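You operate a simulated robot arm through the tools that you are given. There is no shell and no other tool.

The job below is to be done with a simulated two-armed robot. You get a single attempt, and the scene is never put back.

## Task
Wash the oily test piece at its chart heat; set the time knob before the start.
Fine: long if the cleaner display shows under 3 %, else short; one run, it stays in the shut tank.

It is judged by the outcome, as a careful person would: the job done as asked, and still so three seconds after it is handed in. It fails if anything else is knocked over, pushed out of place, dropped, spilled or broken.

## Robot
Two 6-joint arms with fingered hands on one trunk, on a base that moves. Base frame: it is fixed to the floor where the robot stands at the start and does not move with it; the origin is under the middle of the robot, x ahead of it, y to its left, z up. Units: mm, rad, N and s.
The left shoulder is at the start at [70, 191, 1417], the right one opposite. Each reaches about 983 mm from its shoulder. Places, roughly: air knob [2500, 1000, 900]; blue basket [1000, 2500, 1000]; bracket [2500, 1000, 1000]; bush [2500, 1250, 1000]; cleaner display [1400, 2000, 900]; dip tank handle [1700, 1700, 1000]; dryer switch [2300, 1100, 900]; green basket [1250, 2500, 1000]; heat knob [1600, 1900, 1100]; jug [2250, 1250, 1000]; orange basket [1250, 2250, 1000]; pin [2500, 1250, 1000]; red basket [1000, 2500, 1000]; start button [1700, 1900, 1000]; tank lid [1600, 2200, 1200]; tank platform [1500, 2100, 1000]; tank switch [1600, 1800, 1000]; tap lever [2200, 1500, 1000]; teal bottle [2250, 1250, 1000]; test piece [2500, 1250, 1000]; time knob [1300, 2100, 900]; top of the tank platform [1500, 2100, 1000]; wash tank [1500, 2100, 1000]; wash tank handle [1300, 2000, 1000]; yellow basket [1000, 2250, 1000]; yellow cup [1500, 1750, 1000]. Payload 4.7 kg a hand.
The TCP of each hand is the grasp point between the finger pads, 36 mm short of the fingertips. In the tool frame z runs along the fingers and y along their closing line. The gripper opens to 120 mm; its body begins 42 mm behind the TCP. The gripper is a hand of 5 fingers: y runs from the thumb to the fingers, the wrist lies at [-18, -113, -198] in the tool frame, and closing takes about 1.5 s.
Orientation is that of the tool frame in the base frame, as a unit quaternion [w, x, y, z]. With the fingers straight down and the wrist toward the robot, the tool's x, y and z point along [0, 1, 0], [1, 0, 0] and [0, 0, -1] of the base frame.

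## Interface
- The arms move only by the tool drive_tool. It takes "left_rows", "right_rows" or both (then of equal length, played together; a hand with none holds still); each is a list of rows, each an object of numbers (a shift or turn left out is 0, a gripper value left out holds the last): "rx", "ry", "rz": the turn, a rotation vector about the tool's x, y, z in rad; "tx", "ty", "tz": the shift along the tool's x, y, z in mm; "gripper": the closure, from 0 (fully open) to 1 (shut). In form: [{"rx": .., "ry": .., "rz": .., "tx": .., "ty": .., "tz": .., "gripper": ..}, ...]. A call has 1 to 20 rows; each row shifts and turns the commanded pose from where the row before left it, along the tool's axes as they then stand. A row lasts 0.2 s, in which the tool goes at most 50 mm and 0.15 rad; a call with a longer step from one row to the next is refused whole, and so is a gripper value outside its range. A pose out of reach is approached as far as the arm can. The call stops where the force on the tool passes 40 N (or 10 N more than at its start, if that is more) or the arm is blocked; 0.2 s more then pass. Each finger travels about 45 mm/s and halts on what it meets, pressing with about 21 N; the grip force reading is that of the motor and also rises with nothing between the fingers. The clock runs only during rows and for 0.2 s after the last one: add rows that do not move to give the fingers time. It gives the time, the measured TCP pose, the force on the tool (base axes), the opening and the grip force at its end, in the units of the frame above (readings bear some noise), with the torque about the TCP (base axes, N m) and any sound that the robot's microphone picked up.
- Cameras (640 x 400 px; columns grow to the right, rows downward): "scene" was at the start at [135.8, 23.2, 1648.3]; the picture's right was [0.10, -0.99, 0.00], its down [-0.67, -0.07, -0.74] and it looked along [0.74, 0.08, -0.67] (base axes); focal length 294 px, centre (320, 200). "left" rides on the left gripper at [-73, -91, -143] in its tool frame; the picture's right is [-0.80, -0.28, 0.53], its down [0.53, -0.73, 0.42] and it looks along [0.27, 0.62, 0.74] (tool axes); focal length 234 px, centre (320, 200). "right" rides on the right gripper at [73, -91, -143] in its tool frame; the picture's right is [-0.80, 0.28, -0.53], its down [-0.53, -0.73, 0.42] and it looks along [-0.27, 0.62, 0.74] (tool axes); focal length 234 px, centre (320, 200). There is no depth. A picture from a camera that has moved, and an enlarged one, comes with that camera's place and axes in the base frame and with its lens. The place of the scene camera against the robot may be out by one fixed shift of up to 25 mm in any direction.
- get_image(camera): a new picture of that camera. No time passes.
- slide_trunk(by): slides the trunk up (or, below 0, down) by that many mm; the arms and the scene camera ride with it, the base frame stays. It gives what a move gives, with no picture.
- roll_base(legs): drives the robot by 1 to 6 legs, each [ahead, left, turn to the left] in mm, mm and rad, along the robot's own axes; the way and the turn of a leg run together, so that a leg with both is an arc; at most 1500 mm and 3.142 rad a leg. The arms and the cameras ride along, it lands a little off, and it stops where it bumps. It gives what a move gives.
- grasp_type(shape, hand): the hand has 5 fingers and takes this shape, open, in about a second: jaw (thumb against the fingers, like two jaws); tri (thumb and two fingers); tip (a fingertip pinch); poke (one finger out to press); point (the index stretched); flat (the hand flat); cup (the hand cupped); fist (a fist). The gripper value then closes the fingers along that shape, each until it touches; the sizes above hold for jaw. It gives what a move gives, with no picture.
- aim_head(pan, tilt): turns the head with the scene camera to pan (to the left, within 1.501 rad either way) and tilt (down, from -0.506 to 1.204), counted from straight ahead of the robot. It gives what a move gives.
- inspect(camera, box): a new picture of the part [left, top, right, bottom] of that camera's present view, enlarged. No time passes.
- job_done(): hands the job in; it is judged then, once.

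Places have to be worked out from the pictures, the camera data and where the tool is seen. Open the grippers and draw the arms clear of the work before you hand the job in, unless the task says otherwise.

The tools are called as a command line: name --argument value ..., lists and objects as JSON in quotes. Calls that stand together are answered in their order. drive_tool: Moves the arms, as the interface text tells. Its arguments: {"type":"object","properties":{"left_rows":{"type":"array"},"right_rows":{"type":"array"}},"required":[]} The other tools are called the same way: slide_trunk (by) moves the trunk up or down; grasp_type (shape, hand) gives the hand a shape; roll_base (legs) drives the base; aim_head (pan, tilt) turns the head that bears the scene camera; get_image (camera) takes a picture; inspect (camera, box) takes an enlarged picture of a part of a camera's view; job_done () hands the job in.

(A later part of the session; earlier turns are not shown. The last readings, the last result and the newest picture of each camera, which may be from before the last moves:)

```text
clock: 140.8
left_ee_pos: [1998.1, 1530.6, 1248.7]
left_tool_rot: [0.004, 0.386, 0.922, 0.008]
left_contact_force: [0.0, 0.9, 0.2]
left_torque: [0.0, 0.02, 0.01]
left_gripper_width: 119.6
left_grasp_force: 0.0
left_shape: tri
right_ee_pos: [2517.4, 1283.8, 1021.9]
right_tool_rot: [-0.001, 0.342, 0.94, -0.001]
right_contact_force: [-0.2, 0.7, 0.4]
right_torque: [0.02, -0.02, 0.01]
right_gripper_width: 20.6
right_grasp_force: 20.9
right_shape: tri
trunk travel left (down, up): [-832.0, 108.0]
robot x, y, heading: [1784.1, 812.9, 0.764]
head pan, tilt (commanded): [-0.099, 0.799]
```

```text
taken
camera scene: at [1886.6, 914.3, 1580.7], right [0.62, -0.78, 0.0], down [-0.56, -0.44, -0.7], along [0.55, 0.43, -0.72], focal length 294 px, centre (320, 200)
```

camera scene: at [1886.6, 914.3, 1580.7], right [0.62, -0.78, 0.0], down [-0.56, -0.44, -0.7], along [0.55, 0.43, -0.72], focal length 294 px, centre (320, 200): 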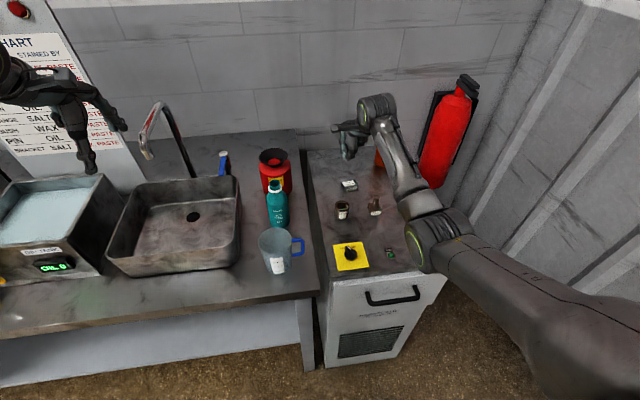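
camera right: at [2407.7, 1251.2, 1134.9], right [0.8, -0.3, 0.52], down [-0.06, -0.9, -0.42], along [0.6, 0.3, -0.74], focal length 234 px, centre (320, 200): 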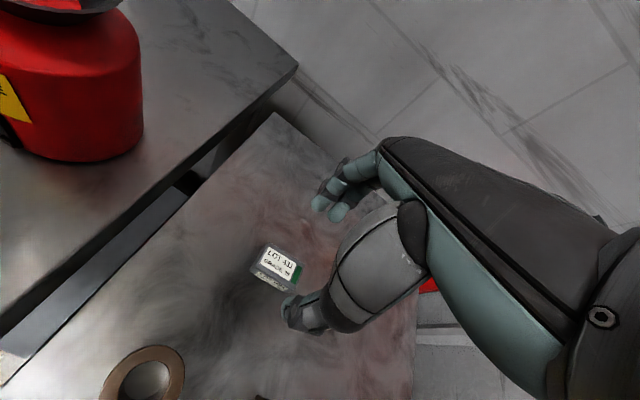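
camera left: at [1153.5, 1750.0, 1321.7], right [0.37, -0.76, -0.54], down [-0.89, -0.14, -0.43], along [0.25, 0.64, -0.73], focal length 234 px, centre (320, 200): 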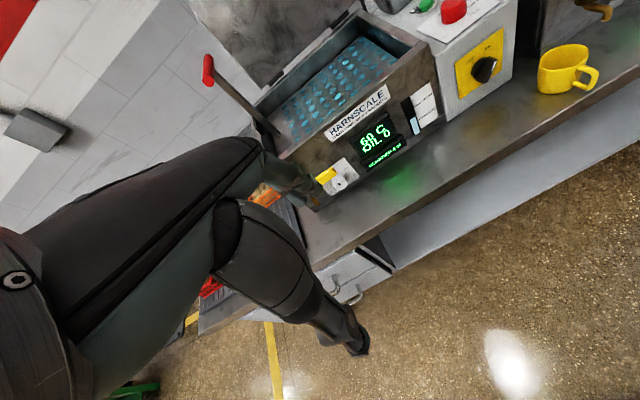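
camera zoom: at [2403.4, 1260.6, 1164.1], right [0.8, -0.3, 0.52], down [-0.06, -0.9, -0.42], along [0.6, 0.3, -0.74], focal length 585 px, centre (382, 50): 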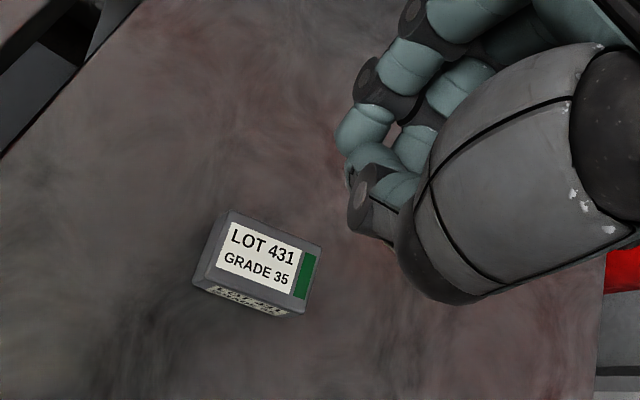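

The oily block slipped out and stayed on the table, slightly turned. I switch to the full jaw shape for a deeper, broader grip and look again.

grasp_type --hand "right" --shape "jaw"

drive_tool --right_rows '[{"rz": -0.12, "gripper": 0.4}, {"ty": -10.5, "tx": -5}, {}, {}]'

inspect --camera "right" --box '[200, 150, 380, 350]'

inspect --camera "scene" --box '[320, 90, 440, 210]'

```text
clock: 141.7
left_ee_pos: [1999.0, 1531.4, 1248.8]
left_tool_rot: [0.003, 0.386, 0.923, 0.008]
left_contact_force: [0.3, 0.1, -0.1]
left_torque: [0.01, -0.03, 0.02]
left_gripper_width: 119.5
left_grasp_force: 0.0
left_shape: tri
right_ee_pos: [2515.8, 1285.1, 1021.1]
right_tool_rot: [-0.001, 0.342, 0.94, -0.002]
right_contact_force: [-0.8, 0.6, -1.0]
right_torque: [-0.01, 0.01, 0.0]
right_gripper_width: 119.7
right_grasp_force: 0.1
right_shape: jaw
trunk travel left (down, up): [-832.0, 108.0]
robot x, y, heading: [1783.4, 812.9, 0.767]
head pan, tilt (commanded): [-0.099, 0.799]
```

```text
clock: 142.7
left_ee_pos: [1999.3, 1530.4, 1247.7]
left_tool_rot: [0.003, 0.386, 0.922, 0.008]
left_contact_force: [0.2, -1.0, 1.1]
left_torque: [0.01, -0.01, 0.0]
left_gripper_width: 119.5
left_grasp_force: 0.0
left_shape: tri
right_ee_pos: [2515.1, 1272.8, 1021.6]
right_tool_rot: [-0.001, 0.284, 0.959, -0.001]
right_contact_force: [0.5, 0.6, -0.2]
right_torque: [-0.03, -0.01, 0.04]
right_gripper_width: 72.6
right_grasp_force: 0.1
right_shape: jaw
trunk travel left (down, up): [-832.0, 108.0]
robot x, y, heading: [1787.3, 817.0, 0.773]
head pan, tilt (commanded): [-0.099, 0.799]
```

```text
2.00 times, centred on (290, 250) of right
camera zoom: at [2405.3, 1236.2, 1163.8], right [0.83, -0.2, 0.52], down [0.05, -0.9, -0.42], along [0.56, 0.37, -0.74], focal length 468 px, centre (380, 100)
```

zoom: 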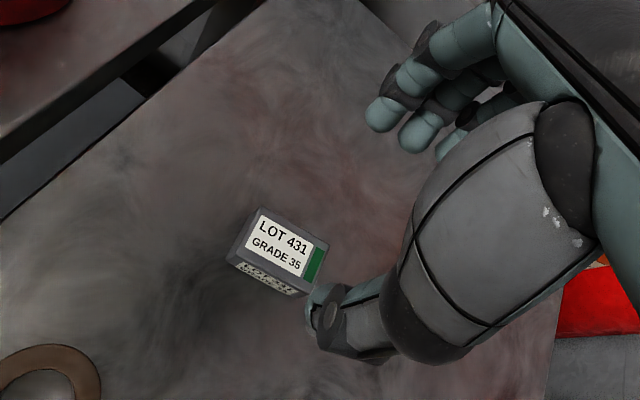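

```text
3.33 times, centred on (380, 150) of scene
camera zoom: at [1886.6, 914.4, 1580.7], right [0.62, -0.78, 0.0], down [-0.56, -0.44, -0.7], along [0.55, 0.43, -0.72], focal length 981 px, centre (120, 367)
```

zoom: 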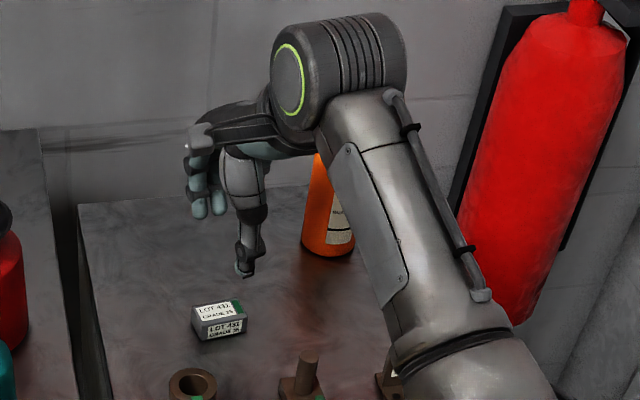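

Combining views, the block's top is nearer z ≈ 880 (table ≈ 858), so the first grip was too high. I descend to z = 930 and check alignment.

drive_tool --right_rows '[{"tz": 30}, {"tz": 30}, {"tz": 30}, {}]'

inspect --camera "right" --box '[200, 150, 380, 350]'

inspect --camera "scene" --box '[320, 130, 420, 210]'

```text
clock: 143.7
left_ee_pos: [1999.3, 1530.7, 1248.4]
left_tool_rot: [0.003, 0.387, 0.922, 0.008]
left_contact_force: [0.4, -0.3, -0.4]
left_torque: [-0.02, -0.01, 0.0]
left_gripper_width: 119.7
left_grasp_force: 0.1
left_shape: tri
right_ee_pos: [2515.0, 1273.1, 930.7]
right_tool_rot: [0.0, 0.283, 0.959, -0.001]
right_contact_force: [0.4, -0.5, -0.2]
right_torque: [0.0, -0.01, 0.03]
right_gripper_width: 72.5
right_grasp_force: 0.1
right_shape: jaw
trunk travel left (down, up): [-832.0, 108.0]
robot x, y, heading: [1784.1, 813.3, 0.766]
head pan, tilt (commanded): [-0.099, 0.799]
```

```text
2.00 times, centred on (290, 250) of right
camera zoom: at [2404.5, 1236.1, 1073.5], right [0.83, -0.2, 0.52], down [0.05, -0.9, -0.42], along [0.56, 0.37, -0.74], focal length 468 px, centre (380, 100)
```

zoom: 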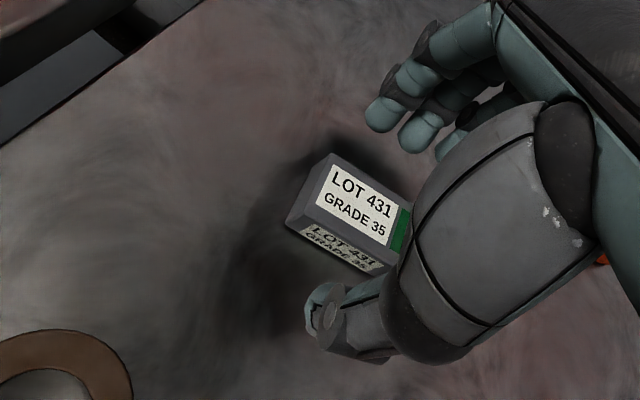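

```text
5.00 times, centred on (370, 170) of scene
camera zoom: at [1886.2, 914.3, 1580.7], right [0.62, -0.78, 0.0], down [-0.56, -0.44, -0.7], along [0.55, 0.43, -0.72], focal length 1471 px, centre (70, 350)
```

zoom: 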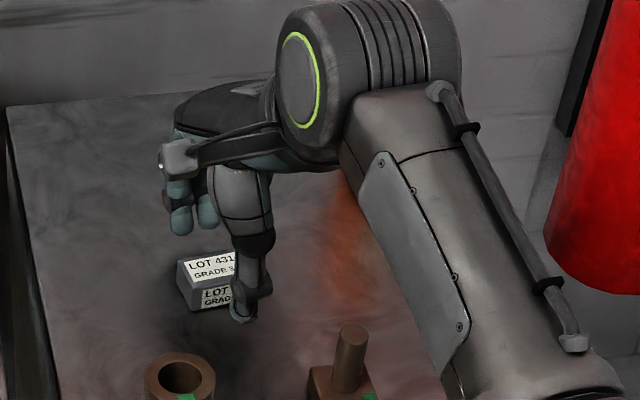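

The grip centre is ~10 mm to the right of the block's middle, so I shift and continue down in small steps, watching for table contact.

drive_tool --right_rows '[{"tx": 10, "ty": 3.5}, {"tz": 6}, {"tz": 5}, {}]'

drive_tool --right_rows '[{"tz": 4}, {"tz": 3}, {}]'

```text
clock: 144.7
left_ee_pos: [2000.2, 1531.4, 1248.6]
left_tool_rot: [0.004, 0.386, 0.922, 0.008]
left_contact_force: [0.0, -1.1, 0.1]
left_torque: [0.0, -0.03, 0.01]
left_gripper_width: 119.5
left_grasp_force: 0.0
left_shape: tri
right_ee_pos: [2507.6, 1281.3, 920.3]
right_tool_rot: [0.0, 0.284, 0.959, -0.001]
right_contact_force: [-0.4, 0.2, 0.6]
right_torque: [-0.01, 0.04, 0.04]
right_gripper_width: 72.5
right_grasp_force: 0.1
right_shape: jaw
trunk travel left (down, up): [-832.0, 108.0]
robot x, y, heading: [1783.6, 811.9, 0.77]
head pan, tilt (commanded): [-0.099, 0.799]
```

```text
clock: 145.5
left_ee_pos: [1998.6, 1530.2, 1248.7]
left_tool_rot: [0.003, 0.386, 0.923, 0.009]
left_contact_force: [-0.2, 0.5, -0.1]
left_torque: [-0.01, 0.01, 0.01]
left_gripper_width: 119.8
left_grasp_force: 0.1
left_shape: tri
right_ee_pos: [2506.9, 1280.6, 916.8]
right_tool_rot: [0.0, 0.284, 0.959, 0.001]
right_contact_force: [1.4, 0.8, 14.0]
right_torque: [-0.01, -0.03, -0.05]
right_gripper_width: 71.6
right_grasp_force: 0.0
right_shape: jaw
trunk travel left (down, up): [-832.0, 108.0]
robot x, y, heading: [1781.4, 817.4, 0.772]
head pan, tilt (commanded): [-0.099, 0.799]
```

The fingertips touch the table at TCP z ≈ 917 (14 N). I lift 4 mm and check the view before closing.

drive_tool --right_rows '[{"tz": -5}, {}]'

inspect --camera "right" --box '[200, 150, 380, 350]'

inspect --camera "scene" --box '[320, 130, 420, 210]'

```text
clock: 146.1
left_ee_pos: [1999.1, 1531.9, 1248.2]
left_tool_rot: [0.003, 0.386, 0.923, 0.009]
left_contact_force: [-0.3, 0.1, -0.2]
left_torque: [0.02, -0.01, 0.0]
left_gripper_width: 119.8
left_grasp_force: 0.1
left_shape: tri
right_ee_pos: [2507.1, 1281.2, 916.3]
right_tool_rot: [-0.002, 0.284, 0.959, -0.002]
right_contact_force: [-0.4, 0.0, 1.2]
right_torque: [0.05, -0.01, -0.02]
right_gripper_width: 71.8
right_grasp_force: 0.0
right_shape: jaw
trunk travel left (down, up): [-832.0, 108.0]
robot x, y, heading: [1782.3, 815.1, 0.767]
head pan, tilt (commanded): [-0.099, 0.799]
```

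```text
2.00 times, centred on (290, 250) of right
camera zoom: at [2397.4, 1244.4, 1060.4], right [0.83, -0.2, 0.52], down [0.05, -0.91, -0.42], along [0.56, 0.37, -0.74], focal length 468 px, centre (380, 100)
```

zoom: 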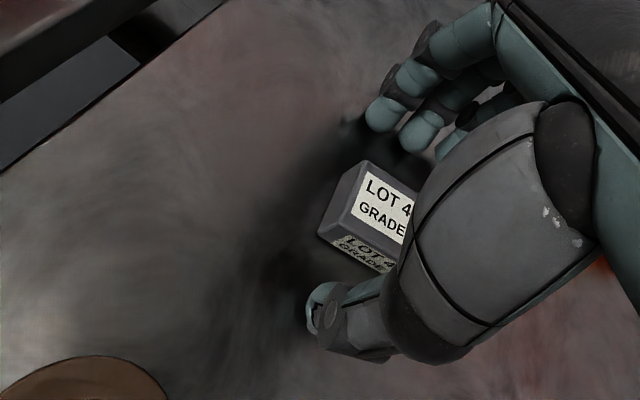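

```text
5.00 times, centred on (370, 170) of scene
camera zoom: at [1886.0, 914.0, 1580.6], right [0.62, -0.78, 0.0], down [-0.56, -0.44, -0.7], along [0.55, 0.43, -0.72], focal length 1471 px, centre (70, 350)
```

zoom: 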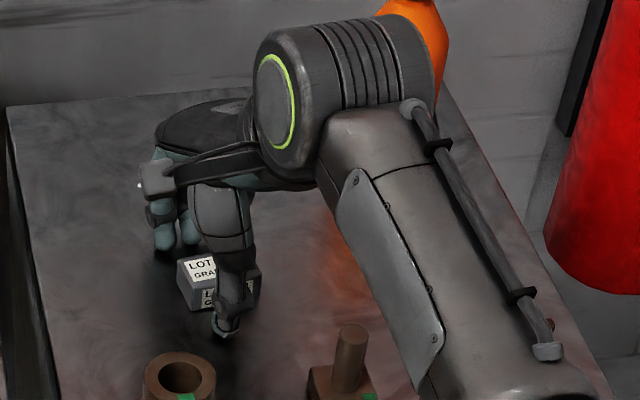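

The block lies midway between thumb and fingers and the tips are just above the table. I close the jaw.

drive_tool --right_rows '[{"gripper": 0.5}, {"gripper": 0.6}, {"gripper": 0.7}, {"gripper": 0.8}, {"gripper": 0.95}, {"gripper": 0.95}, {"gripper": 0.95}, {"gripper": 0.95}]'

inspect --camera "right" --box '[200, 150, 380, 350]'

inspect --camera "scene" --box '[320, 130, 420, 210]'

```text
clock: 147.9
left_ee_pos: [1998.5, 1530.2, 1249.1]
left_tool_rot: [0.004, 0.386, 0.922, 0.008]
left_contact_force: [-0.5, -0.3, 0.0]
left_torque: [0.01, 0.02, 0.02]
left_gripper_width: 119.8
left_grasp_force: 0.0
left_shape: tri
right_ee_pos: [2508.2, 1281.6, 918.3]
right_tool_rot: [0.0, 0.284, 0.959, -0.001]
right_contact_force: [0.1, -0.3, -0.5]
right_torque: [0.01, 0.0, 0.03]
right_gripper_width: 26.6
right_grasp_force: 21.1
right_shape: jaw
trunk travel left (down, up): [-832.0, 108.0]
robot x, y, heading: [1781.0, 811.9, 0.76]
head pan, tilt (commanded): [-0.099, 0.799]
```

```text
2.00 times, centred on (290, 250) of right
camera zoom: at [2398.1, 1244.8, 1061.0], right [0.83, -0.2, 0.52], down [0.05, -0.9, -0.42], along [0.56, 0.37, -0.74], focal length 468 px, centre (380, 100)
```

zoom: 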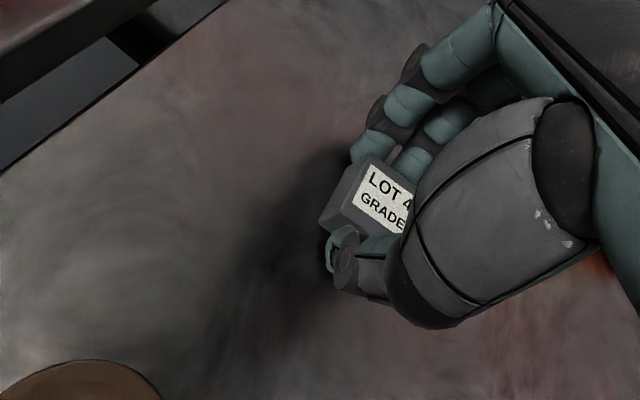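

```text
5.00 times, centred on (370, 170) of scene
camera zoom: at [1886.5, 914.4, 1580.7], right [0.62, -0.78, 0.0], down [-0.56, -0.44, -0.7], along [0.55, 0.43, -0.72], focal length 1471 px, centre (70, 350)
```

zoom: 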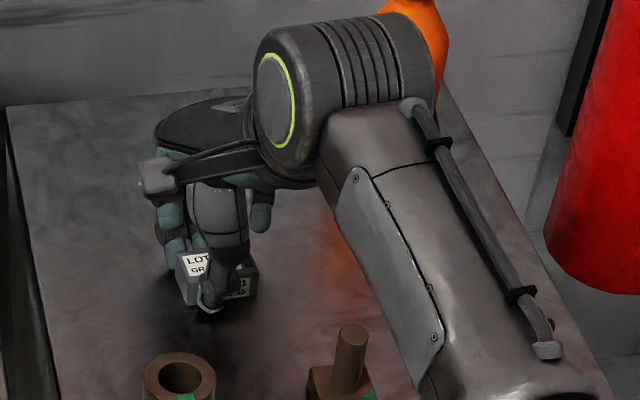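

Gripped lower this time. I lift gently 20 mm and check that the block comes along.

drive_tool --right_rows '[{"tz": -5}, {"tz": -5}, {"tz": -5}, {"tz": -5}, {}]'

inspect --camera "right" --box '[200, 150, 380, 350]'

inspect --camera "scene" --box '[320, 130, 420, 210]'

```text
clock: 149.1
left_ee_pos: [1999.1, 1530.3, 1249.4]
left_tool_rot: [0.003, 0.386, 0.923, 0.008]
left_contact_force: [-0.1, -0.1, -0.2]
left_torque: [0.0, 0.0, -0.05]
left_gripper_width: 119.7
left_grasp_force: 0.0
left_shape: tri
right_ee_pos: [2508.8, 1282.0, 938.2]
right_tool_rot: [-0.002, 0.284, 0.959, -0.002]
right_contact_force: [1.1, -0.2, -2.9]
right_torque: [0.03, 0.02, 0.02]
right_gripper_width: 26.8
right_grasp_force: 20.9
right_shape: jaw
trunk travel left (down, up): [-832.0, 108.0]
robot x, y, heading: [1786.4, 812.8, 0.767]
head pan, tilt (commanded): [-0.099, 0.799]
```

```text
2.00 times, centred on (290, 250) of right
camera zoom: at [2398.4, 1245.2, 1081.0], right [0.83, -0.2, 0.52], down [0.05, -0.91, -0.42], along [0.56, 0.37, -0.74], focal length 468 px, centre (380, 100)
```

zoom: 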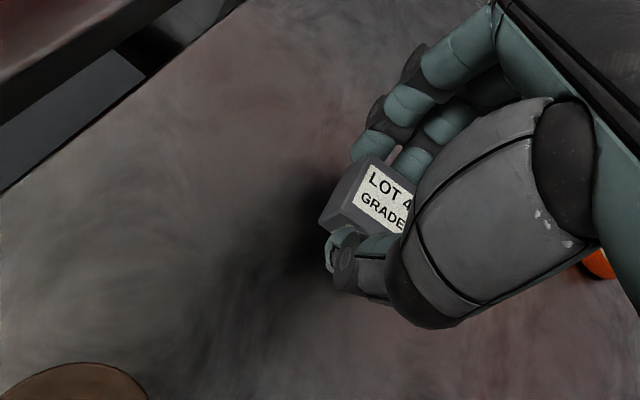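

```text
5.00 times, centred on (370, 170) of scene
camera zoom: at [1886.8, 914.5, 1580.7], right [0.62, -0.78, 0.0], down [-0.56, -0.44, -0.7], along [0.55, 0.43, -0.72], focal length 1471 px, centre (70, 350)
```

zoom: 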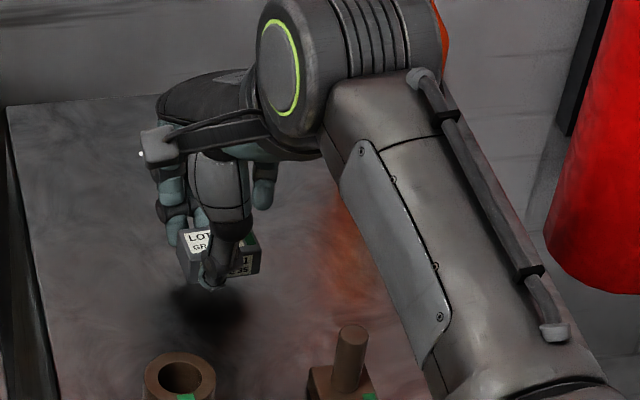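

The block is lifted (2.9 N weight felt). I raise the trunk 100 mm, then the hand further, and back away from the dryer.

slide_trunk --by 100

drive_tool --right_rows '[{"tz": -15}, {"tz": -20}, {"tz": -20}, {"tz": -20}, {"tz": -15}, {}]'

inspect --camera "right" --box '[200, 150, 380, 350]'

```text
clock: 150.4
left_ee_pos: [1999.9, 1531.9, 1347.5]
left_tool_rot: [0.004, 0.386, 0.922, 0.008]
left_contact_force: [-0.4, -0.4, -0.3]
left_torque: [0.02, 0.01, -0.01]
left_gripper_width: 119.6
left_grasp_force: 0.0
left_shape: tri
right_ee_pos: [2509.7, 1283.9, 1036.9]
right_tool_rot: [-0.001, 0.283, 0.959, -0.002]
right_contact_force: [0.3, -0.1, -2.8]
right_torque: [0.0, 0.01, 0.0]
right_gripper_width: 26.4
right_grasp_force: 21.8
right_shape: jaw
trunk travel left (down, up): [-932.0, 8.0]
robot x, y, heading: [1786.2, 812.5, 0.769]
head pan, tilt (commanded): [-0.099, 0.799]
```

```text
clock: 151.8
left_ee_pos: [1999.7, 1531.0, 1348.5]
left_tool_rot: [0.004, 0.386, 0.922, 0.008]
left_contact_force: [0.1, 1.2, -0.2]
left_torque: [0.03, 0.01, 0.01]
left_gripper_width: 119.8
left_grasp_force: 0.1
left_shape: tri
right_ee_pos: [2508.3, 1282.2, 1127.9]
right_tool_rot: [-0.002, 0.284, 0.959, -0.002]
right_contact_force: [0.4, -0.4, -2.9]
right_torque: [0.02, 0.02, 0.0]
right_gripper_width: 27.0
right_grasp_force: 20.7
right_shape: jaw
trunk travel left (down, up): [-932.0, 8.0]
robot x, y, heading: [1785.8, 814.8, 0.769]
head pan, tilt (commanded): [-0.099, 0.799]
```

```text
2.00 times, centred on (290, 250) of right
camera zoom: at [2398.5, 1245.8, 1270.8], right [0.83, -0.2, 0.52], down [0.05, -0.9, -0.42], along [0.56, 0.37, -0.74], focal length 468 px, centre (380, 100)
```

zoom: 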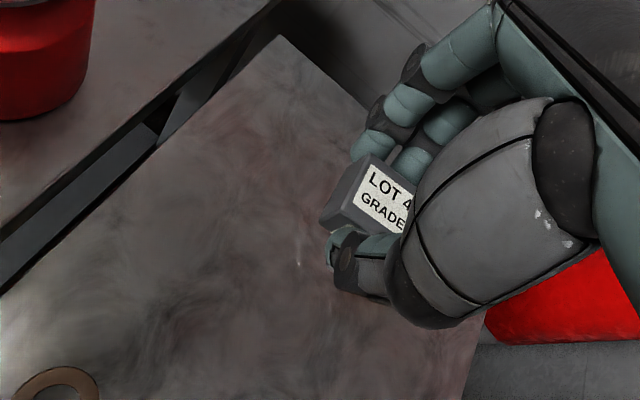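

The hold is stable. I back away 350 mm.

roll_base --legs '[[-350, 0, 0]]'

get_image --camera "right"

get_image --camera "scene"

```text
clock: 154.1
left_ee_pos: [1745.7, 1285.2, 1346.6]
left_tool_rot: [0.004, 0.387, 0.922, 0.008]
left_contact_force: [0.5, 0.1, -0.1]
left_torque: [0.01, 0.02, 0.03]
left_gripper_width: 119.7
left_grasp_force: 0.0
left_shape: tri
right_ee_pos: [2254.3, 1036.3, 1126.8]
right_tool_rot: [-0.001, 0.284, 0.959, -0.001]
right_contact_force: [0.3, -0.1, -3.4]
right_torque: [0.03, 0.04, -0.02]
right_gripper_width: 26.7
right_grasp_force: 20.7
right_shape: jaw
trunk travel left (down, up): [-932.0, 8.0]
robot x, y, heading: [1530.6, 569.2, 0.767]
head pan, tilt (commanded): [-0.099, 0.799]
```

```text
taken
camera right: at [2144.3, 999.7, 1269.5], right [0.83, -0.2, 0.52], down [0.05, -0.91, -0.42], along [0.56, 0.37, -0.74], focal length 234 px, centre (320, 200)
```

right: 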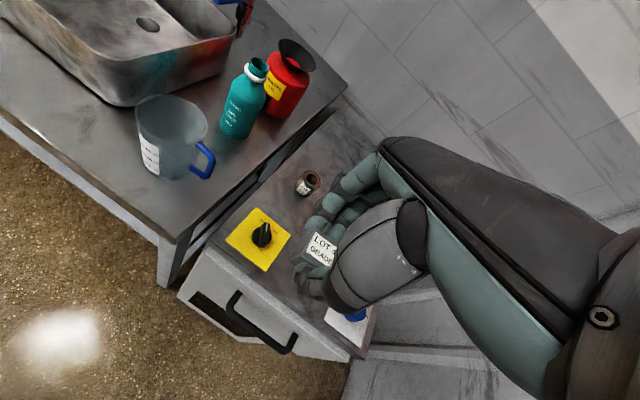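

```text
taken
camera scene: at [1633.0, 669.4, 1680.4], right [0.62, -0.79, 0.0], down [-0.56, -0.45, -0.7], along [0.55, 0.43, -0.72], focal length 294 px, centre (320, 200)
```

scene: 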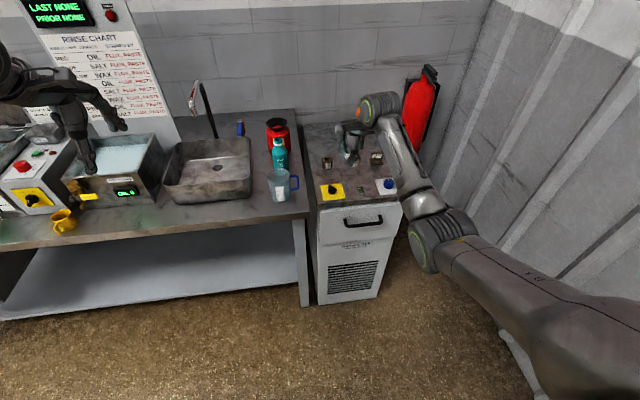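

Still held. I raise the hand another 40 mm for clearance and drive left 1220 mm to the wash tank.

drive_tool --right_rows '[{"tz": -20}, {"tz": -20}, {}]'

roll_base --legs '[[0, 1220, 0]]'

get_image --camera "right"

get_image --camera "scene"

```text
clock: 154.9
left_ee_pos: [1744.8, 1284.0, 1349.3]
left_tool_rot: [0.004, 0.387, 0.922, 0.008]
left_contact_force: [0.0, -0.8, 0.0]
left_torque: [0.0, 0.0, -0.02]
left_gripper_width: 119.6
left_grasp_force: 0.0
left_shape: tri
right_ee_pos: [2253.6, 1034.1, 1168.1]
right_tool_rot: [0.0, 0.285, 0.959, -0.002]
right_contact_force: [0.5, 0.6, -3.3]
right_torque: [0.01, 0.04, -0.02]
right_gripper_width: 26.7
right_grasp_force: 21.1
right_shape: jaw
trunk travel left (down, up): [-932.0, 8.0]
robot x, y, heading: [1525.1, 569.2, 0.771]
head pan, tilt (commanded): [-0.099, 0.799]
```

```text
clock: 161.2
left_ee_pos: [905.0, 2172.9, 1348.0]
left_tool_rot: [0.002, 0.394, 0.919, 0.008]
left_contact_force: [0.2, 0.3, -0.6]
left_torque: [-0.01, -0.05, 0.0]
left_gripper_width: 119.7
left_grasp_force: 0.0
left_shape: tri
right_ee_pos: [1411.7, 1917.3, 1167.9]
right_tool_rot: [-0.001, 0.291, 0.957, -0.001]
right_contact_force: [0.0, 0.4, -2.6]
right_torque: [0.04, 0.04, 0.0]
right_gripper_width: 26.9
right_grasp_force: 21.0
right_shape: jaw
trunk travel left (down, up): [-932.0, 8.0]
robot x, y, heading: [681.5, 1459.6, 0.754]
head pan, tilt (commanded): [-0.099, 0.799]
```

```text
taken
camera right: at [1299.9, 1881.7, 1310.7], right [0.82, -0.21, 0.52], down [0.03, -0.91, -0.42], along [0.56, 0.37, -0.74], focal length 234 px, centre (320, 200)
```

right: 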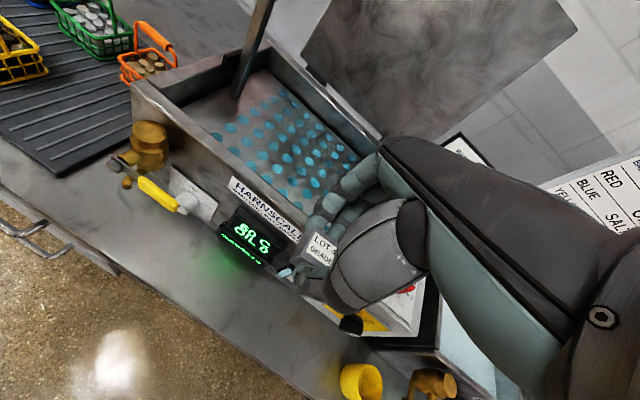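

```text
taken
camera scene: at [783.2, 1558.0, 1680.7], right [0.61, -0.79, 0.0], down [-0.57, -0.44, -0.7], along [0.55, 0.42, -0.72], focal length 294 px, centre (320, 200)
```

scene: 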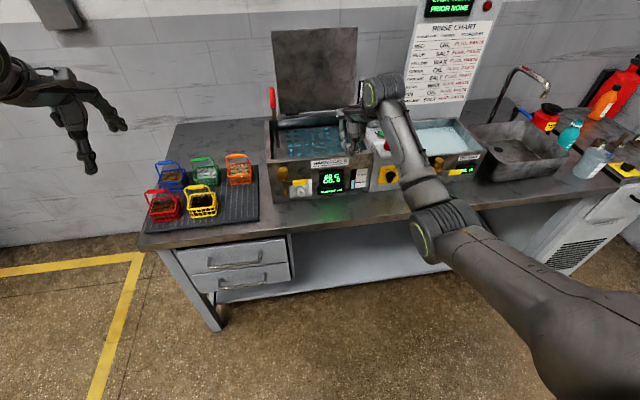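

The block is still held in front of the tank. I enlarge the tank interior from the right camera.

inspect --camera "right" --box '[120, 40, 400, 300]'

inspect --camera "scene" --box '[250, 20, 410, 210]'

```text
1.54 times, centred on (260, 170) of right
camera zoom: at [1299.9, 1881.7, 1310.7], right [0.82, -0.21, 0.52], down [0.03, -0.91, -0.42], along [0.56, 0.37, -0.74], focal length 360 px, centre (412, 246)
```

zoom: 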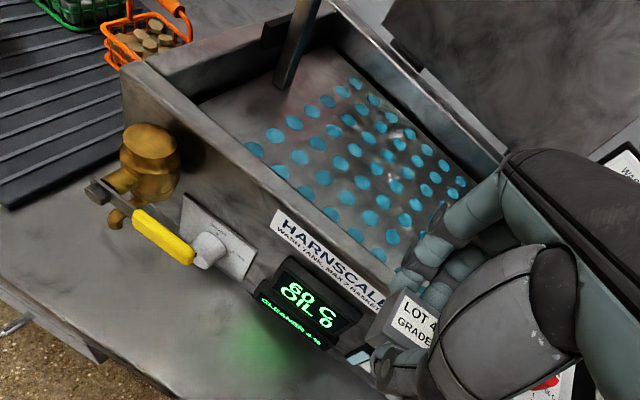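

```text
2.11 times, centred on (330, 115) of scene
camera zoom: at [783.2, 1558.0, 1680.7], right [0.61, -0.79, 0.0], down [-0.57, -0.44, -0.7], along [0.55, 0.42, -0.72], focal length 619 px, centre (299, 379)
```

zoom: 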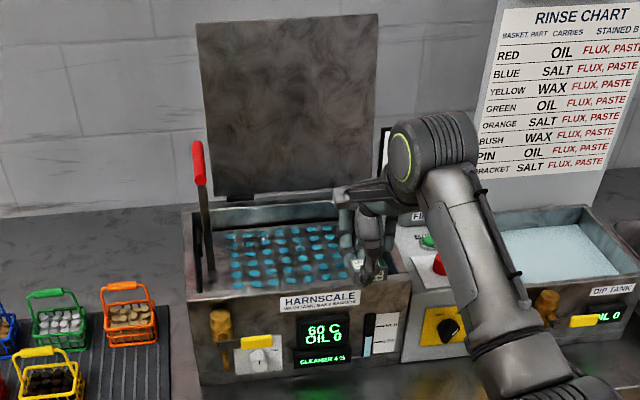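

The platform's hole field spans about u -530…-350, v 2458…2640. I drive forward 175 mm to bring the block over the tank at z ≈ 1168.

roll_base --legs '[[175, 0, 0]]'

get_image --camera "right"

get_image --camera "scene"

```text
clock: 162.6
left_ee_pos: [1027.7, 2289.1, 1349.5]
left_tool_rot: [0.004, 0.393, 0.92, 0.01]
left_contact_force: [0.2, -0.8, 0.2]
left_torque: [0.02, -0.05, 0.01]
left_gripper_width: 119.7
left_grasp_force: 0.0
left_shape: tri
right_ee_pos: [1533.9, 2033.4, 1170.3]
right_tool_rot: [0.0, 0.291, 0.957, 0.0]
right_contact_force: [-0.9, -1.1, -2.2]
right_torque: [0.02, 0.01, 0.0]
right_gripper_width: 26.2
right_grasp_force: 21.1
right_shape: jaw
trunk travel left (down, up): [-932.0, 8.0]
robot x, y, heading: [807.1, 1577.2, 0.755]
head pan, tilt (commanded): [-0.099, 0.799]
```

```text
taken
camera right: at [1422.4, 1998.1, 1313.0], right [0.82, -0.22, 0.53], down [0.03, -0.9, -0.42], along [0.57, 0.37, -0.74], focal length 234 px, centre (320, 200)
```

right: 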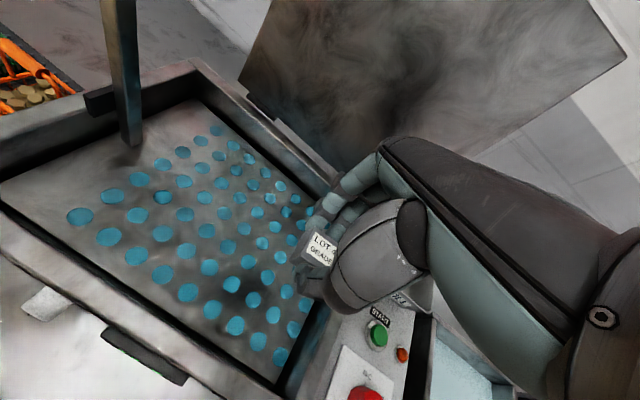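

```text
taken
camera scene: at [905.1, 1673.5, 1681.2], right [0.61, -0.79, 0.0], down [-0.57, -0.44, -0.7], along [0.55, 0.43, -0.72], focal length 294 px, centre (320, 200)
```

scene: 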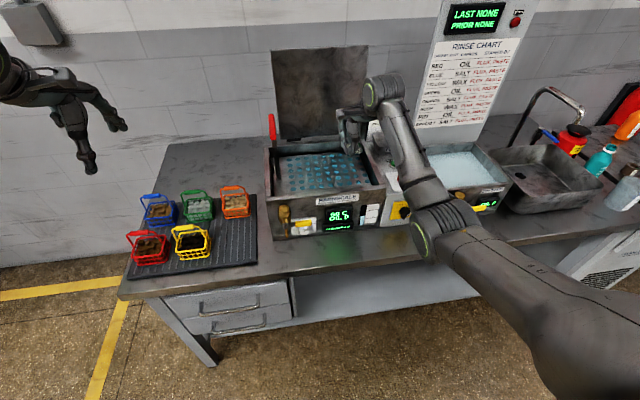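

The two views give a platform height of z ≈ 1031, centred at about u -440, v 2547. I move the hand 72 mm left and 30 mm forward over the middle.

drive_tool --right_rows '[{"tx": 24, "ty": 10.5}, {"tx": 24, "ty": 10.5}, {"tx": 24, "ty": 10.5}, {}]'

drive_tool --right_rows '[{"tz": 20}, {"tz": 20}, {"tz": 20}, {"tz": 12}, {}]'

get_image --camera "right"

inspect --camera "scene" --box '[250, 30, 410, 220]'

```text
clock: 163.6
left_ee_pos: [1030.7, 2290.2, 1348.6]
left_tool_rot: [0.003, 0.392, 0.92, 0.008]
left_contact_force: [1.1, -0.3, 0.5]
left_torque: [0.0, 0.03, 0.0]
left_gripper_width: 119.5
left_grasp_force: 0.1
left_shape: tri
right_ee_pos: [1494.1, 2102.9, 1166.7]
right_tool_rot: [-0.002, 0.291, 0.957, -0.001]
right_contact_force: [0.3, 0.1, -2.4]
right_torque: [0.03, 0.03, 0.01]
right_gripper_width: 26.6
right_grasp_force: 21.0
right_shape: jaw
trunk travel left (down, up): [-932.0, 8.0]
robot x, y, heading: [807.4, 1581.1, 0.756]
head pan, tilt (commanded): [-0.099, 0.799]
```

```text
clock: 164.8
left_ee_pos: [1029.1, 2291.5, 1347.2]
left_tool_rot: [0.003, 0.392, 0.92, 0.008]
left_contact_force: [-0.1, -0.4, -0.1]
left_torque: [0.01, 0.02, 0.01]
left_gripper_width: 119.8
left_grasp_force: 0.1
left_shape: tri
right_ee_pos: [1492.9, 2102.4, 1095.3]
right_tool_rot: [-0.002, 0.291, 0.957, -0.002]
right_contact_force: [-0.9, 0.0, -2.7]
right_torque: [0.01, 0.0, -0.01]
right_gripper_width: 26.6
right_grasp_force: 21.0
right_shape: jaw
trunk travel left (down, up): [-932.0, 8.0]
robot x, y, heading: [802.3, 1579.8, 0.755]
head pan, tilt (commanded): [-0.099, 0.799]
```

```text
taken
camera right: at [1382.8, 2066.8, 1238.0], right [0.82, -0.21, 0.52], down [0.03, -0.91, -0.42], along [0.56, 0.37, -0.74], focal length 234 px, centre (320, 200)
```

right: 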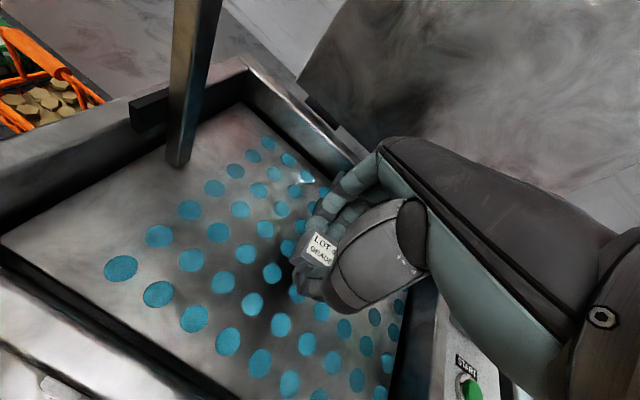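

```text
2.11 times, centred on (330, 125) of scene
camera zoom: at [908.5, 1676.8, 1680.7], right [0.61, -0.79, 0.0], down [-0.57, -0.44, -0.7], along [0.55, 0.42, -0.72], focal length 619 px, centre (299, 358)
```

zoom: 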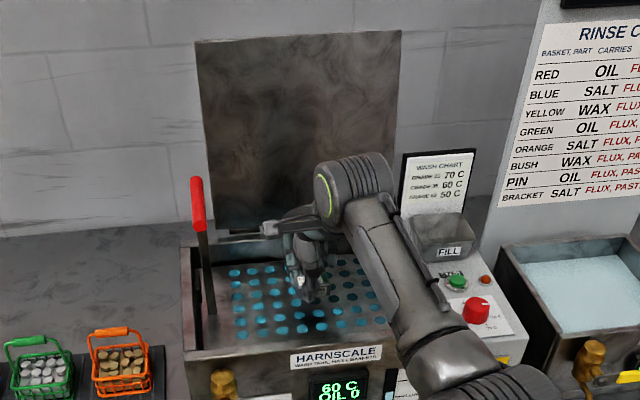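

The block hangs about 15 mm above the platform centre. I lower in small steps and watch the force.

drive_tool --right_rows '[{"tz": 4}, {"tz": 4}, {"tz": 3}, {}]'

drive_tool --right_rows '[{"tz": 2}, {"tz": 2}, {}]'

```text
clock: 165.8
left_ee_pos: [1030.0, 2291.3, 1347.2]
left_tool_rot: [0.003, 0.392, 0.92, 0.007]
left_contact_force: [-0.5, 1.2, 0.2]
left_torque: [-0.03, -0.01, -0.02]
left_gripper_width: 119.8
left_grasp_force: 0.0
left_shape: tri
right_ee_pos: [1493.1, 2101.5, 1083.7]
right_tool_rot: [-0.001, 0.291, 0.957, -0.002]
right_contact_force: [0.1, 0.1, -2.5]
right_torque: [-0.01, 0.0, 0.03]
right_gripper_width: 26.6
right_grasp_force: 21.2
right_shape: jaw
trunk travel left (down, up): [-932.0, 8.0]
robot x, y, heading: [803.9, 1576.9, 0.754]
head pan, tilt (commanded): [-0.099, 0.799]
```

```text
clock: 166.6
left_ee_pos: [1029.9, 2291.3, 1348.8]
left_tool_rot: [0.004, 0.392, 0.92, 0.008]
left_contact_force: [0.6, 0.7, -0.6]
left_torque: [-0.01, 0.03, -0.01]
left_gripper_width: 119.6
left_grasp_force: 0.1
left_shape: tri
right_ee_pos: [1493.9, 2101.7, 1079.7]
right_tool_rot: [0.0, 0.291, 0.957, -0.002]
right_contact_force: [0.2, -0.2, -3.1]
right_torque: [0.01, 0.03, 0.0]
right_gripper_width: 26.8
right_grasp_force: 20.8
right_shape: jaw
trunk travel left (down, up): [-932.0, 8.0]
robot x, y, heading: [805.3, 1577.8, 0.747]
head pan, tilt (commanded): [-0.099, 0.799]
```

Not touching yet (weight still hangs). I continue down in 2 mm steps.

drive_tool --right_rows '[{"tz": 2}, {"tz": 2}, {}]'

drive_tool --right_rows '[{"tz": 2}, {"tz": 1}, {}]'

```text
clock: 167.4
left_ee_pos: [1030.2, 2291.4, 1347.7]
left_tool_rot: [0.003, 0.392, 0.92, 0.008]
left_contact_force: [0.9, 0.5, -0.1]
left_torque: [-0.01, 0.0, -0.02]
left_gripper_width: 119.7
left_grasp_force: 0.1
left_shape: tri
right_ee_pos: [1491.4, 2101.9, 1076.8]
right_tool_rot: [0.0, 0.291, 0.957, -0.002]
right_contact_force: [0.1, -0.2, -3.2]
right_torque: [0.0, 0.1, 0.02]
right_gripper_width: 26.3
right_grasp_force: 21.1
right_shape: jaw
trunk travel left (down, up): [-932.0, 8.0]
robot x, y, heading: [805.8, 1579.7, 0.757]
head pan, tilt (commanded): [-0.099, 0.799]
```

```text
clock: 168.2
left_ee_pos: [1030.5, 2291.9, 1347.7]
left_tool_rot: [0.003, 0.392, 0.92, 0.008]
left_contact_force: [-0.5, -0.3, -1.4]
left_torque: [-0.02, 0.0, -0.01]
left_gripper_width: 119.6
left_grasp_force: 0.1
left_shape: tri
right_ee_pos: [1492.0, 2101.1, 1072.6]
right_tool_rot: [0.0, 0.29, 0.957, -0.002]
right_contact_force: [0.4, 0.7, -2.7]
right_torque: [0.0, -0.03, 0.01]
right_gripper_width: 26.3
right_grasp_force: 20.6
right_shape: jaw
trunk travel left (down, up): [-932.0, 8.0]
robot x, y, heading: [812.0, 1578.5, 0.757]
head pan, tilt (commanded): [-0.099, 0.799]
```

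Still hanging at 1073; I continue down carefully.

drive_tool --right_rows '[{"tz": 2}, {"tz": 2}, {}]'

inspect --camera "right" --box '[220, 180, 380, 340]'

```text
clock: 169.0
left_ee_pos: [1029.7, 2291.9, 1347.7]
left_tool_rot: [0.004, 0.393, 0.92, 0.008]
left_contact_force: [-0.2, -0.3, -0.2]
left_torque: [-0.04, 0.01, -0.01]
left_gripper_width: 119.7
left_grasp_force: 0.1
left_shape: tri
right_ee_pos: [1492.7, 2102.5, 1068.9]
right_tool_rot: [-0.001, 0.29, 0.957, -0.002]
right_contact_force: [0.1, -0.3, -2.6]
right_torque: [0.03, 0.03, 0.0]
right_gripper_width: 26.8
right_grasp_force: 21.5
right_shape: jaw
trunk travel left (down, up): [-932.0, 8.0]
robot x, y, heading: [808.3, 1581.2, 0.751]
head pan, tilt (commanded): [-0.099, 0.799]
```

```text
2.50 times, centred on (300, 260) of right
camera zoom: at [1382.2, 2066.5, 1212.4], right [0.82, -0.21, 0.52], down [0.03, -0.91, -0.42], along [0.56, 0.37, -0.74], focal length 585 px, centre (370, 50)
```

zoom: 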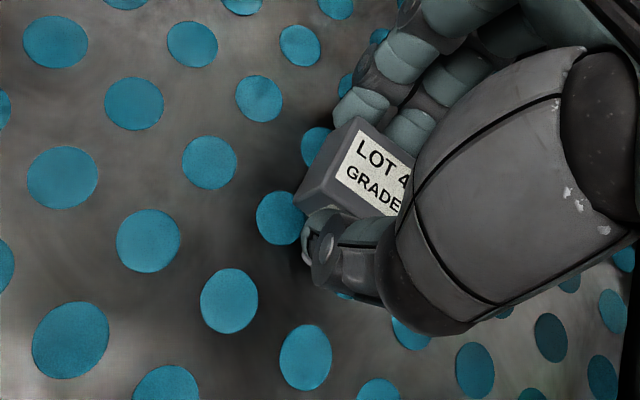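

The shadow shows it close to the surface. A few more 2 mm steps.

drive_tool --right_rows '[{"tz": 2}, {"tz": 1}, {}]'

drive_tool --right_rows '[{"tz": 2}, {"tz": 1}, {}]'

```text
clock: 169.8
left_ee_pos: [1029.0, 2290.6, 1348.3]
left_tool_rot: [0.003, 0.393, 0.919, 0.008]
left_contact_force: [0.9, 0.0, -0.3]
left_torque: [0.0, 0.03, 0.02]
left_gripper_width: 119.9
left_grasp_force: 0.0
left_shape: tri
right_ee_pos: [1492.9, 2102.0, 1067.9]
right_tool_rot: [0.0, 0.291, 0.957, 0.0]
right_contact_force: [0.8, -0.1, 1.4]
right_torque: [0.03, -0.07, 0.0]
right_gripper_width: 26.7
right_grasp_force: 20.8
right_shape: jaw
trunk travel left (down, up): [-932.0, 8.0]
robot x, y, heading: [803.6, 1581.8, 0.754]
head pan, tilt (commanded): [-0.099, 0.799]
```

```text
clock: 170.6
left_ee_pos: [1027.8, 2289.5, 1349.1]
left_tool_rot: [0.003, 0.393, 0.919, 0.009]
left_contact_force: [0.3, -0.3, 0.8]
left_torque: [-0.02, -0.02, 0.05]
left_gripper_width: 119.7
left_grasp_force: 0.0
left_shape: tri
right_ee_pos: [1491.7, 2102.4, 1065.4]
right_tool_rot: [0.0, 0.292, 0.957, 0.0]
right_contact_force: [2.8, 1.6, 11.3]
right_torque: [0.04, -0.14, 0.02]
right_gripper_width: 27.0
right_grasp_force: 20.6
right_shape: jaw
trunk travel left (down, up): [-932.0, 8.0]
robot x, y, heading: [804.7, 1576.8, 0.755]
head pan, tilt (commanded): [-0.099, 0.799]
```

Touchdown (11 N up). I ease up 2 mm and open the hand slowly.

drive_tool --right_rows '[{"tz": -2}, {"gripper": 0.7}, {"gripper": 0.6}, {"gripper": 0.5}, {"gripper": 0.4}, {"gripper": 0.3}, {}, {}]'

get_image --camera "right"

```text
clock: 172.4
left_ee_pos: [1028.8, 2291.2, 1347.6]
left_tool_rot: [0.004, 0.393, 0.92, 0.007]
left_contact_force: [-0.8, 0.4, -0.3]
left_torque: [-0.02, 0.04, 0.01]
left_gripper_width: 119.9
left_grasp_force: 0.0
left_shape: tri
right_ee_pos: [1491.9, 2101.3, 1067.1]
right_tool_rot: [-0.001, 0.29, 0.957, -0.003]
right_contact_force: [-0.3, 0.2, 0.5]
right_torque: [0.01, -0.02, 0.0]
right_gripper_width: 83.3
right_grasp_force: 0.1
right_shape: jaw
trunk travel left (down, up): [-932.0, 8.0]
robot x, y, heading: [803.5, 1577.0, 0.752]
head pan, tilt (commanded): [-0.099, 0.799]
```

```text
taken
camera right: at [1381.7, 2066.1, 1208.9], right [0.82, -0.21, 0.52], down [0.03, -0.91, -0.42], along [0.56, 0.37, -0.74], focal length 234 px, centre (320, 200)
```

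right: 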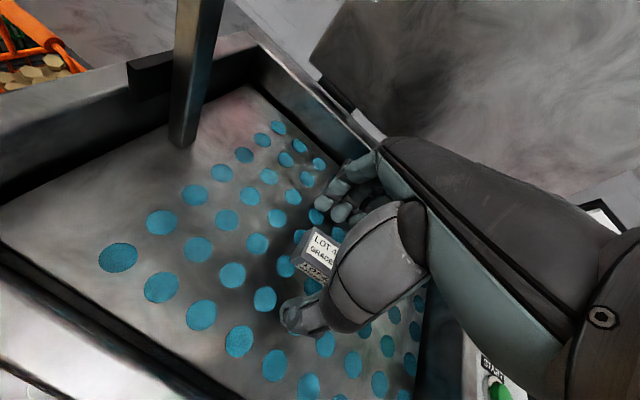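

The block stands on the platform, released. I lift the hand straight up and check.

drive_tool --right_rows '[{"tz": -10}, {"tz": -20}, {"tz": -30}, {"tz": -30}, {"tz": -30}, {}]'

get_image --camera "right"

get_image --camera "scene"

```text
clock: 173.8
left_ee_pos: [1029.1, 2291.0, 1349.2]
left_tool_rot: [0.004, 0.392, 0.92, 0.007]
left_contact_force: [-0.2, -0.7, 0.6]
left_torque: [-0.02, 0.01, -0.02]
left_gripper_width: 119.9
left_grasp_force: 0.1
left_shape: tri
right_ee_pos: [1493.8, 2100.5, 1187.7]
right_tool_rot: [-0.001, 0.29, 0.957, -0.001]
right_contact_force: [-0.1, 0.1, 0.3]
right_torque: [-0.01, 0.02, 0.02]
right_gripper_width: 83.9
right_grasp_force: 0.0
right_shape: jaw
trunk travel left (down, up): [-932.0, 8.0]
robot x, y, heading: [803.9, 1577.9, 0.753]
head pan, tilt (commanded): [-0.099, 0.799]
```

```text
taken
camera right: at [1382.6, 2066.3, 1329.6], right [0.82, -0.21, 0.52], down [0.03, -0.91, -0.42], along [0.56, 0.37, -0.74], focal length 234 px, centre (320, 200)
```

right: 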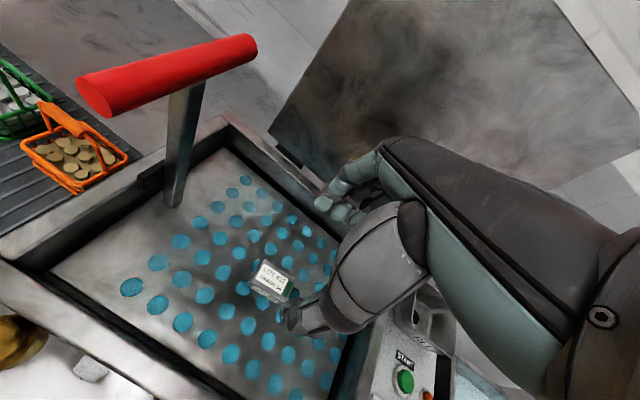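

```text
taken
camera scene: at [908.2, 1676.5, 1680.7], right [0.61, -0.79, 0.0], down [-0.57, -0.44, -0.7], along [0.55, 0.42, -0.72], focal length 294 px, centre (320, 200)
```

scene: 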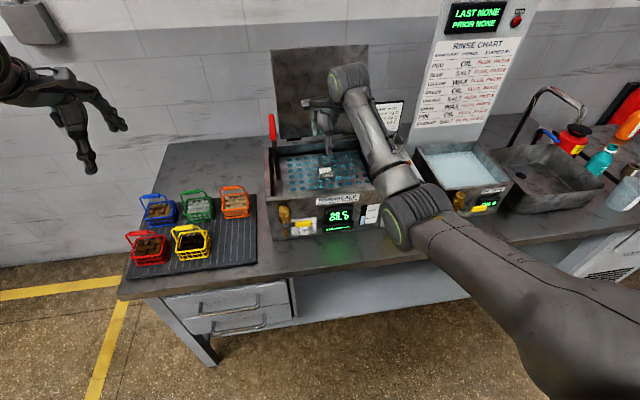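

The block sits on the platform, labels up. Next I retract the right hand up and back, and set the left hand to a fist for pushing the platform's red grip down.

drive_tool --right_rows '[{"tz": -35}, {"tz": -35}, {"ty": -40}, {"ty": -40}, {"ty": -40}, {"ty": -40, "tx": -20}, {"tx": -40}, {}]'

grasp_type --hand "left" --shape "fist"

get_image --camera "left"

get_image --camera "scene"

```text
clock: 175.6
left_ee_pos: [1028.3, 2292.3, 1347.3]
left_tool_rot: [0.003, 0.392, 0.92, 0.008]
left_contact_force: [0.1, 0.4, 0.5]
left_torque: [-0.01, -0.03, 0.02]
left_gripper_width: 119.8
left_grasp_force: 0.1
left_shape: tri
right_ee_pos: [1452.4, 1936.0, 1255.6]
right_tool_rot: [0.0, 0.29, 0.957, -0.003]
right_contact_force: [0.2, 0.7, -0.3]
right_torque: [-0.04, -0.02, 0.0]
right_gripper_width: 83.8
right_grasp_force: 0.0
right_shape: jaw
trunk travel left (down, up): [-932.0, 8.0]
robot x, y, heading: [804.9, 1578.8, 0.75]
head pan, tilt (commanded): [-0.099, 0.799]
```

```text
clock: 176.5
left_ee_pos: [1029.3, 2290.6, 1348.7]
left_tool_rot: [0.004, 0.392, 0.92, 0.008]
left_contact_force: [0.2, 0.4, -0.5]
left_torque: [0.0, -0.02, 0.02]
left_gripper_width: 0.2
left_grasp_force: 0.0
left_shape: fist
right_ee_pos: [1452.7, 1935.4, 1255.9]
right_tool_rot: [0.001, 0.291, 0.957, -0.002]
right_contact_force: [-0.1, 0.5, -0.5]
right_torque: [0.03, -0.03, -0.02]
right_gripper_width: 83.8
right_grasp_force: 0.1
right_shape: jaw
trunk travel left (down, up): [-932.0, 8.0]
robot x, y, heading: [805.6, 1575.0, 0.756]
head pan, tilt (commanded): [-0.099, 0.799]
```

```text
taken
camera left: at [1011.7, 2172.7, 1489.3], right [0.36, -0.77, -0.53], down [-0.89, -0.12, -0.44], along [0.27, 0.63, -0.73], focal length 234 px, centre (320, 200)
```

left: 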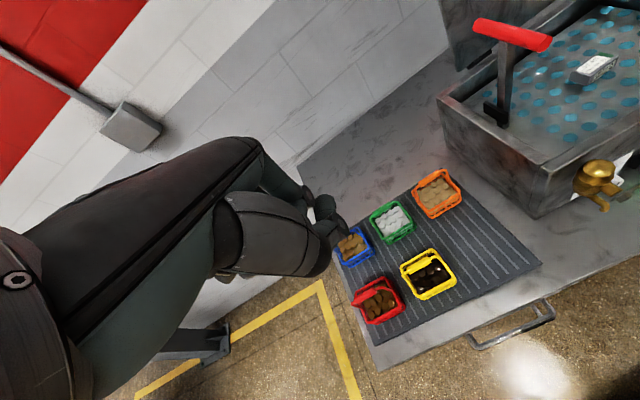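

```text
taken
camera scene: at [908.0, 1676.1, 1680.8], right [0.61, -0.79, 0.0], down [-0.57, -0.44, -0.7], along [0.55, 0.42, -0.72], focal length 294 px, centre (320, 200)
```

scene: 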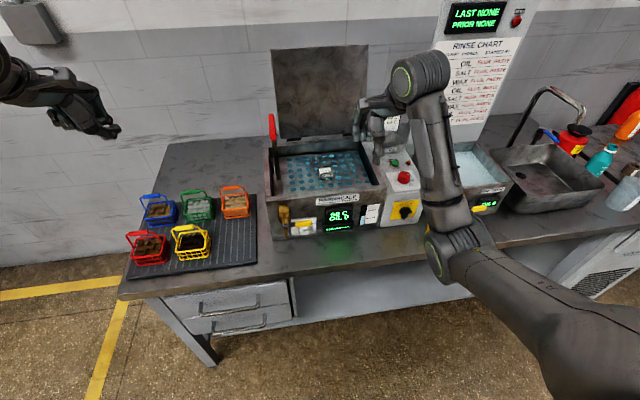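

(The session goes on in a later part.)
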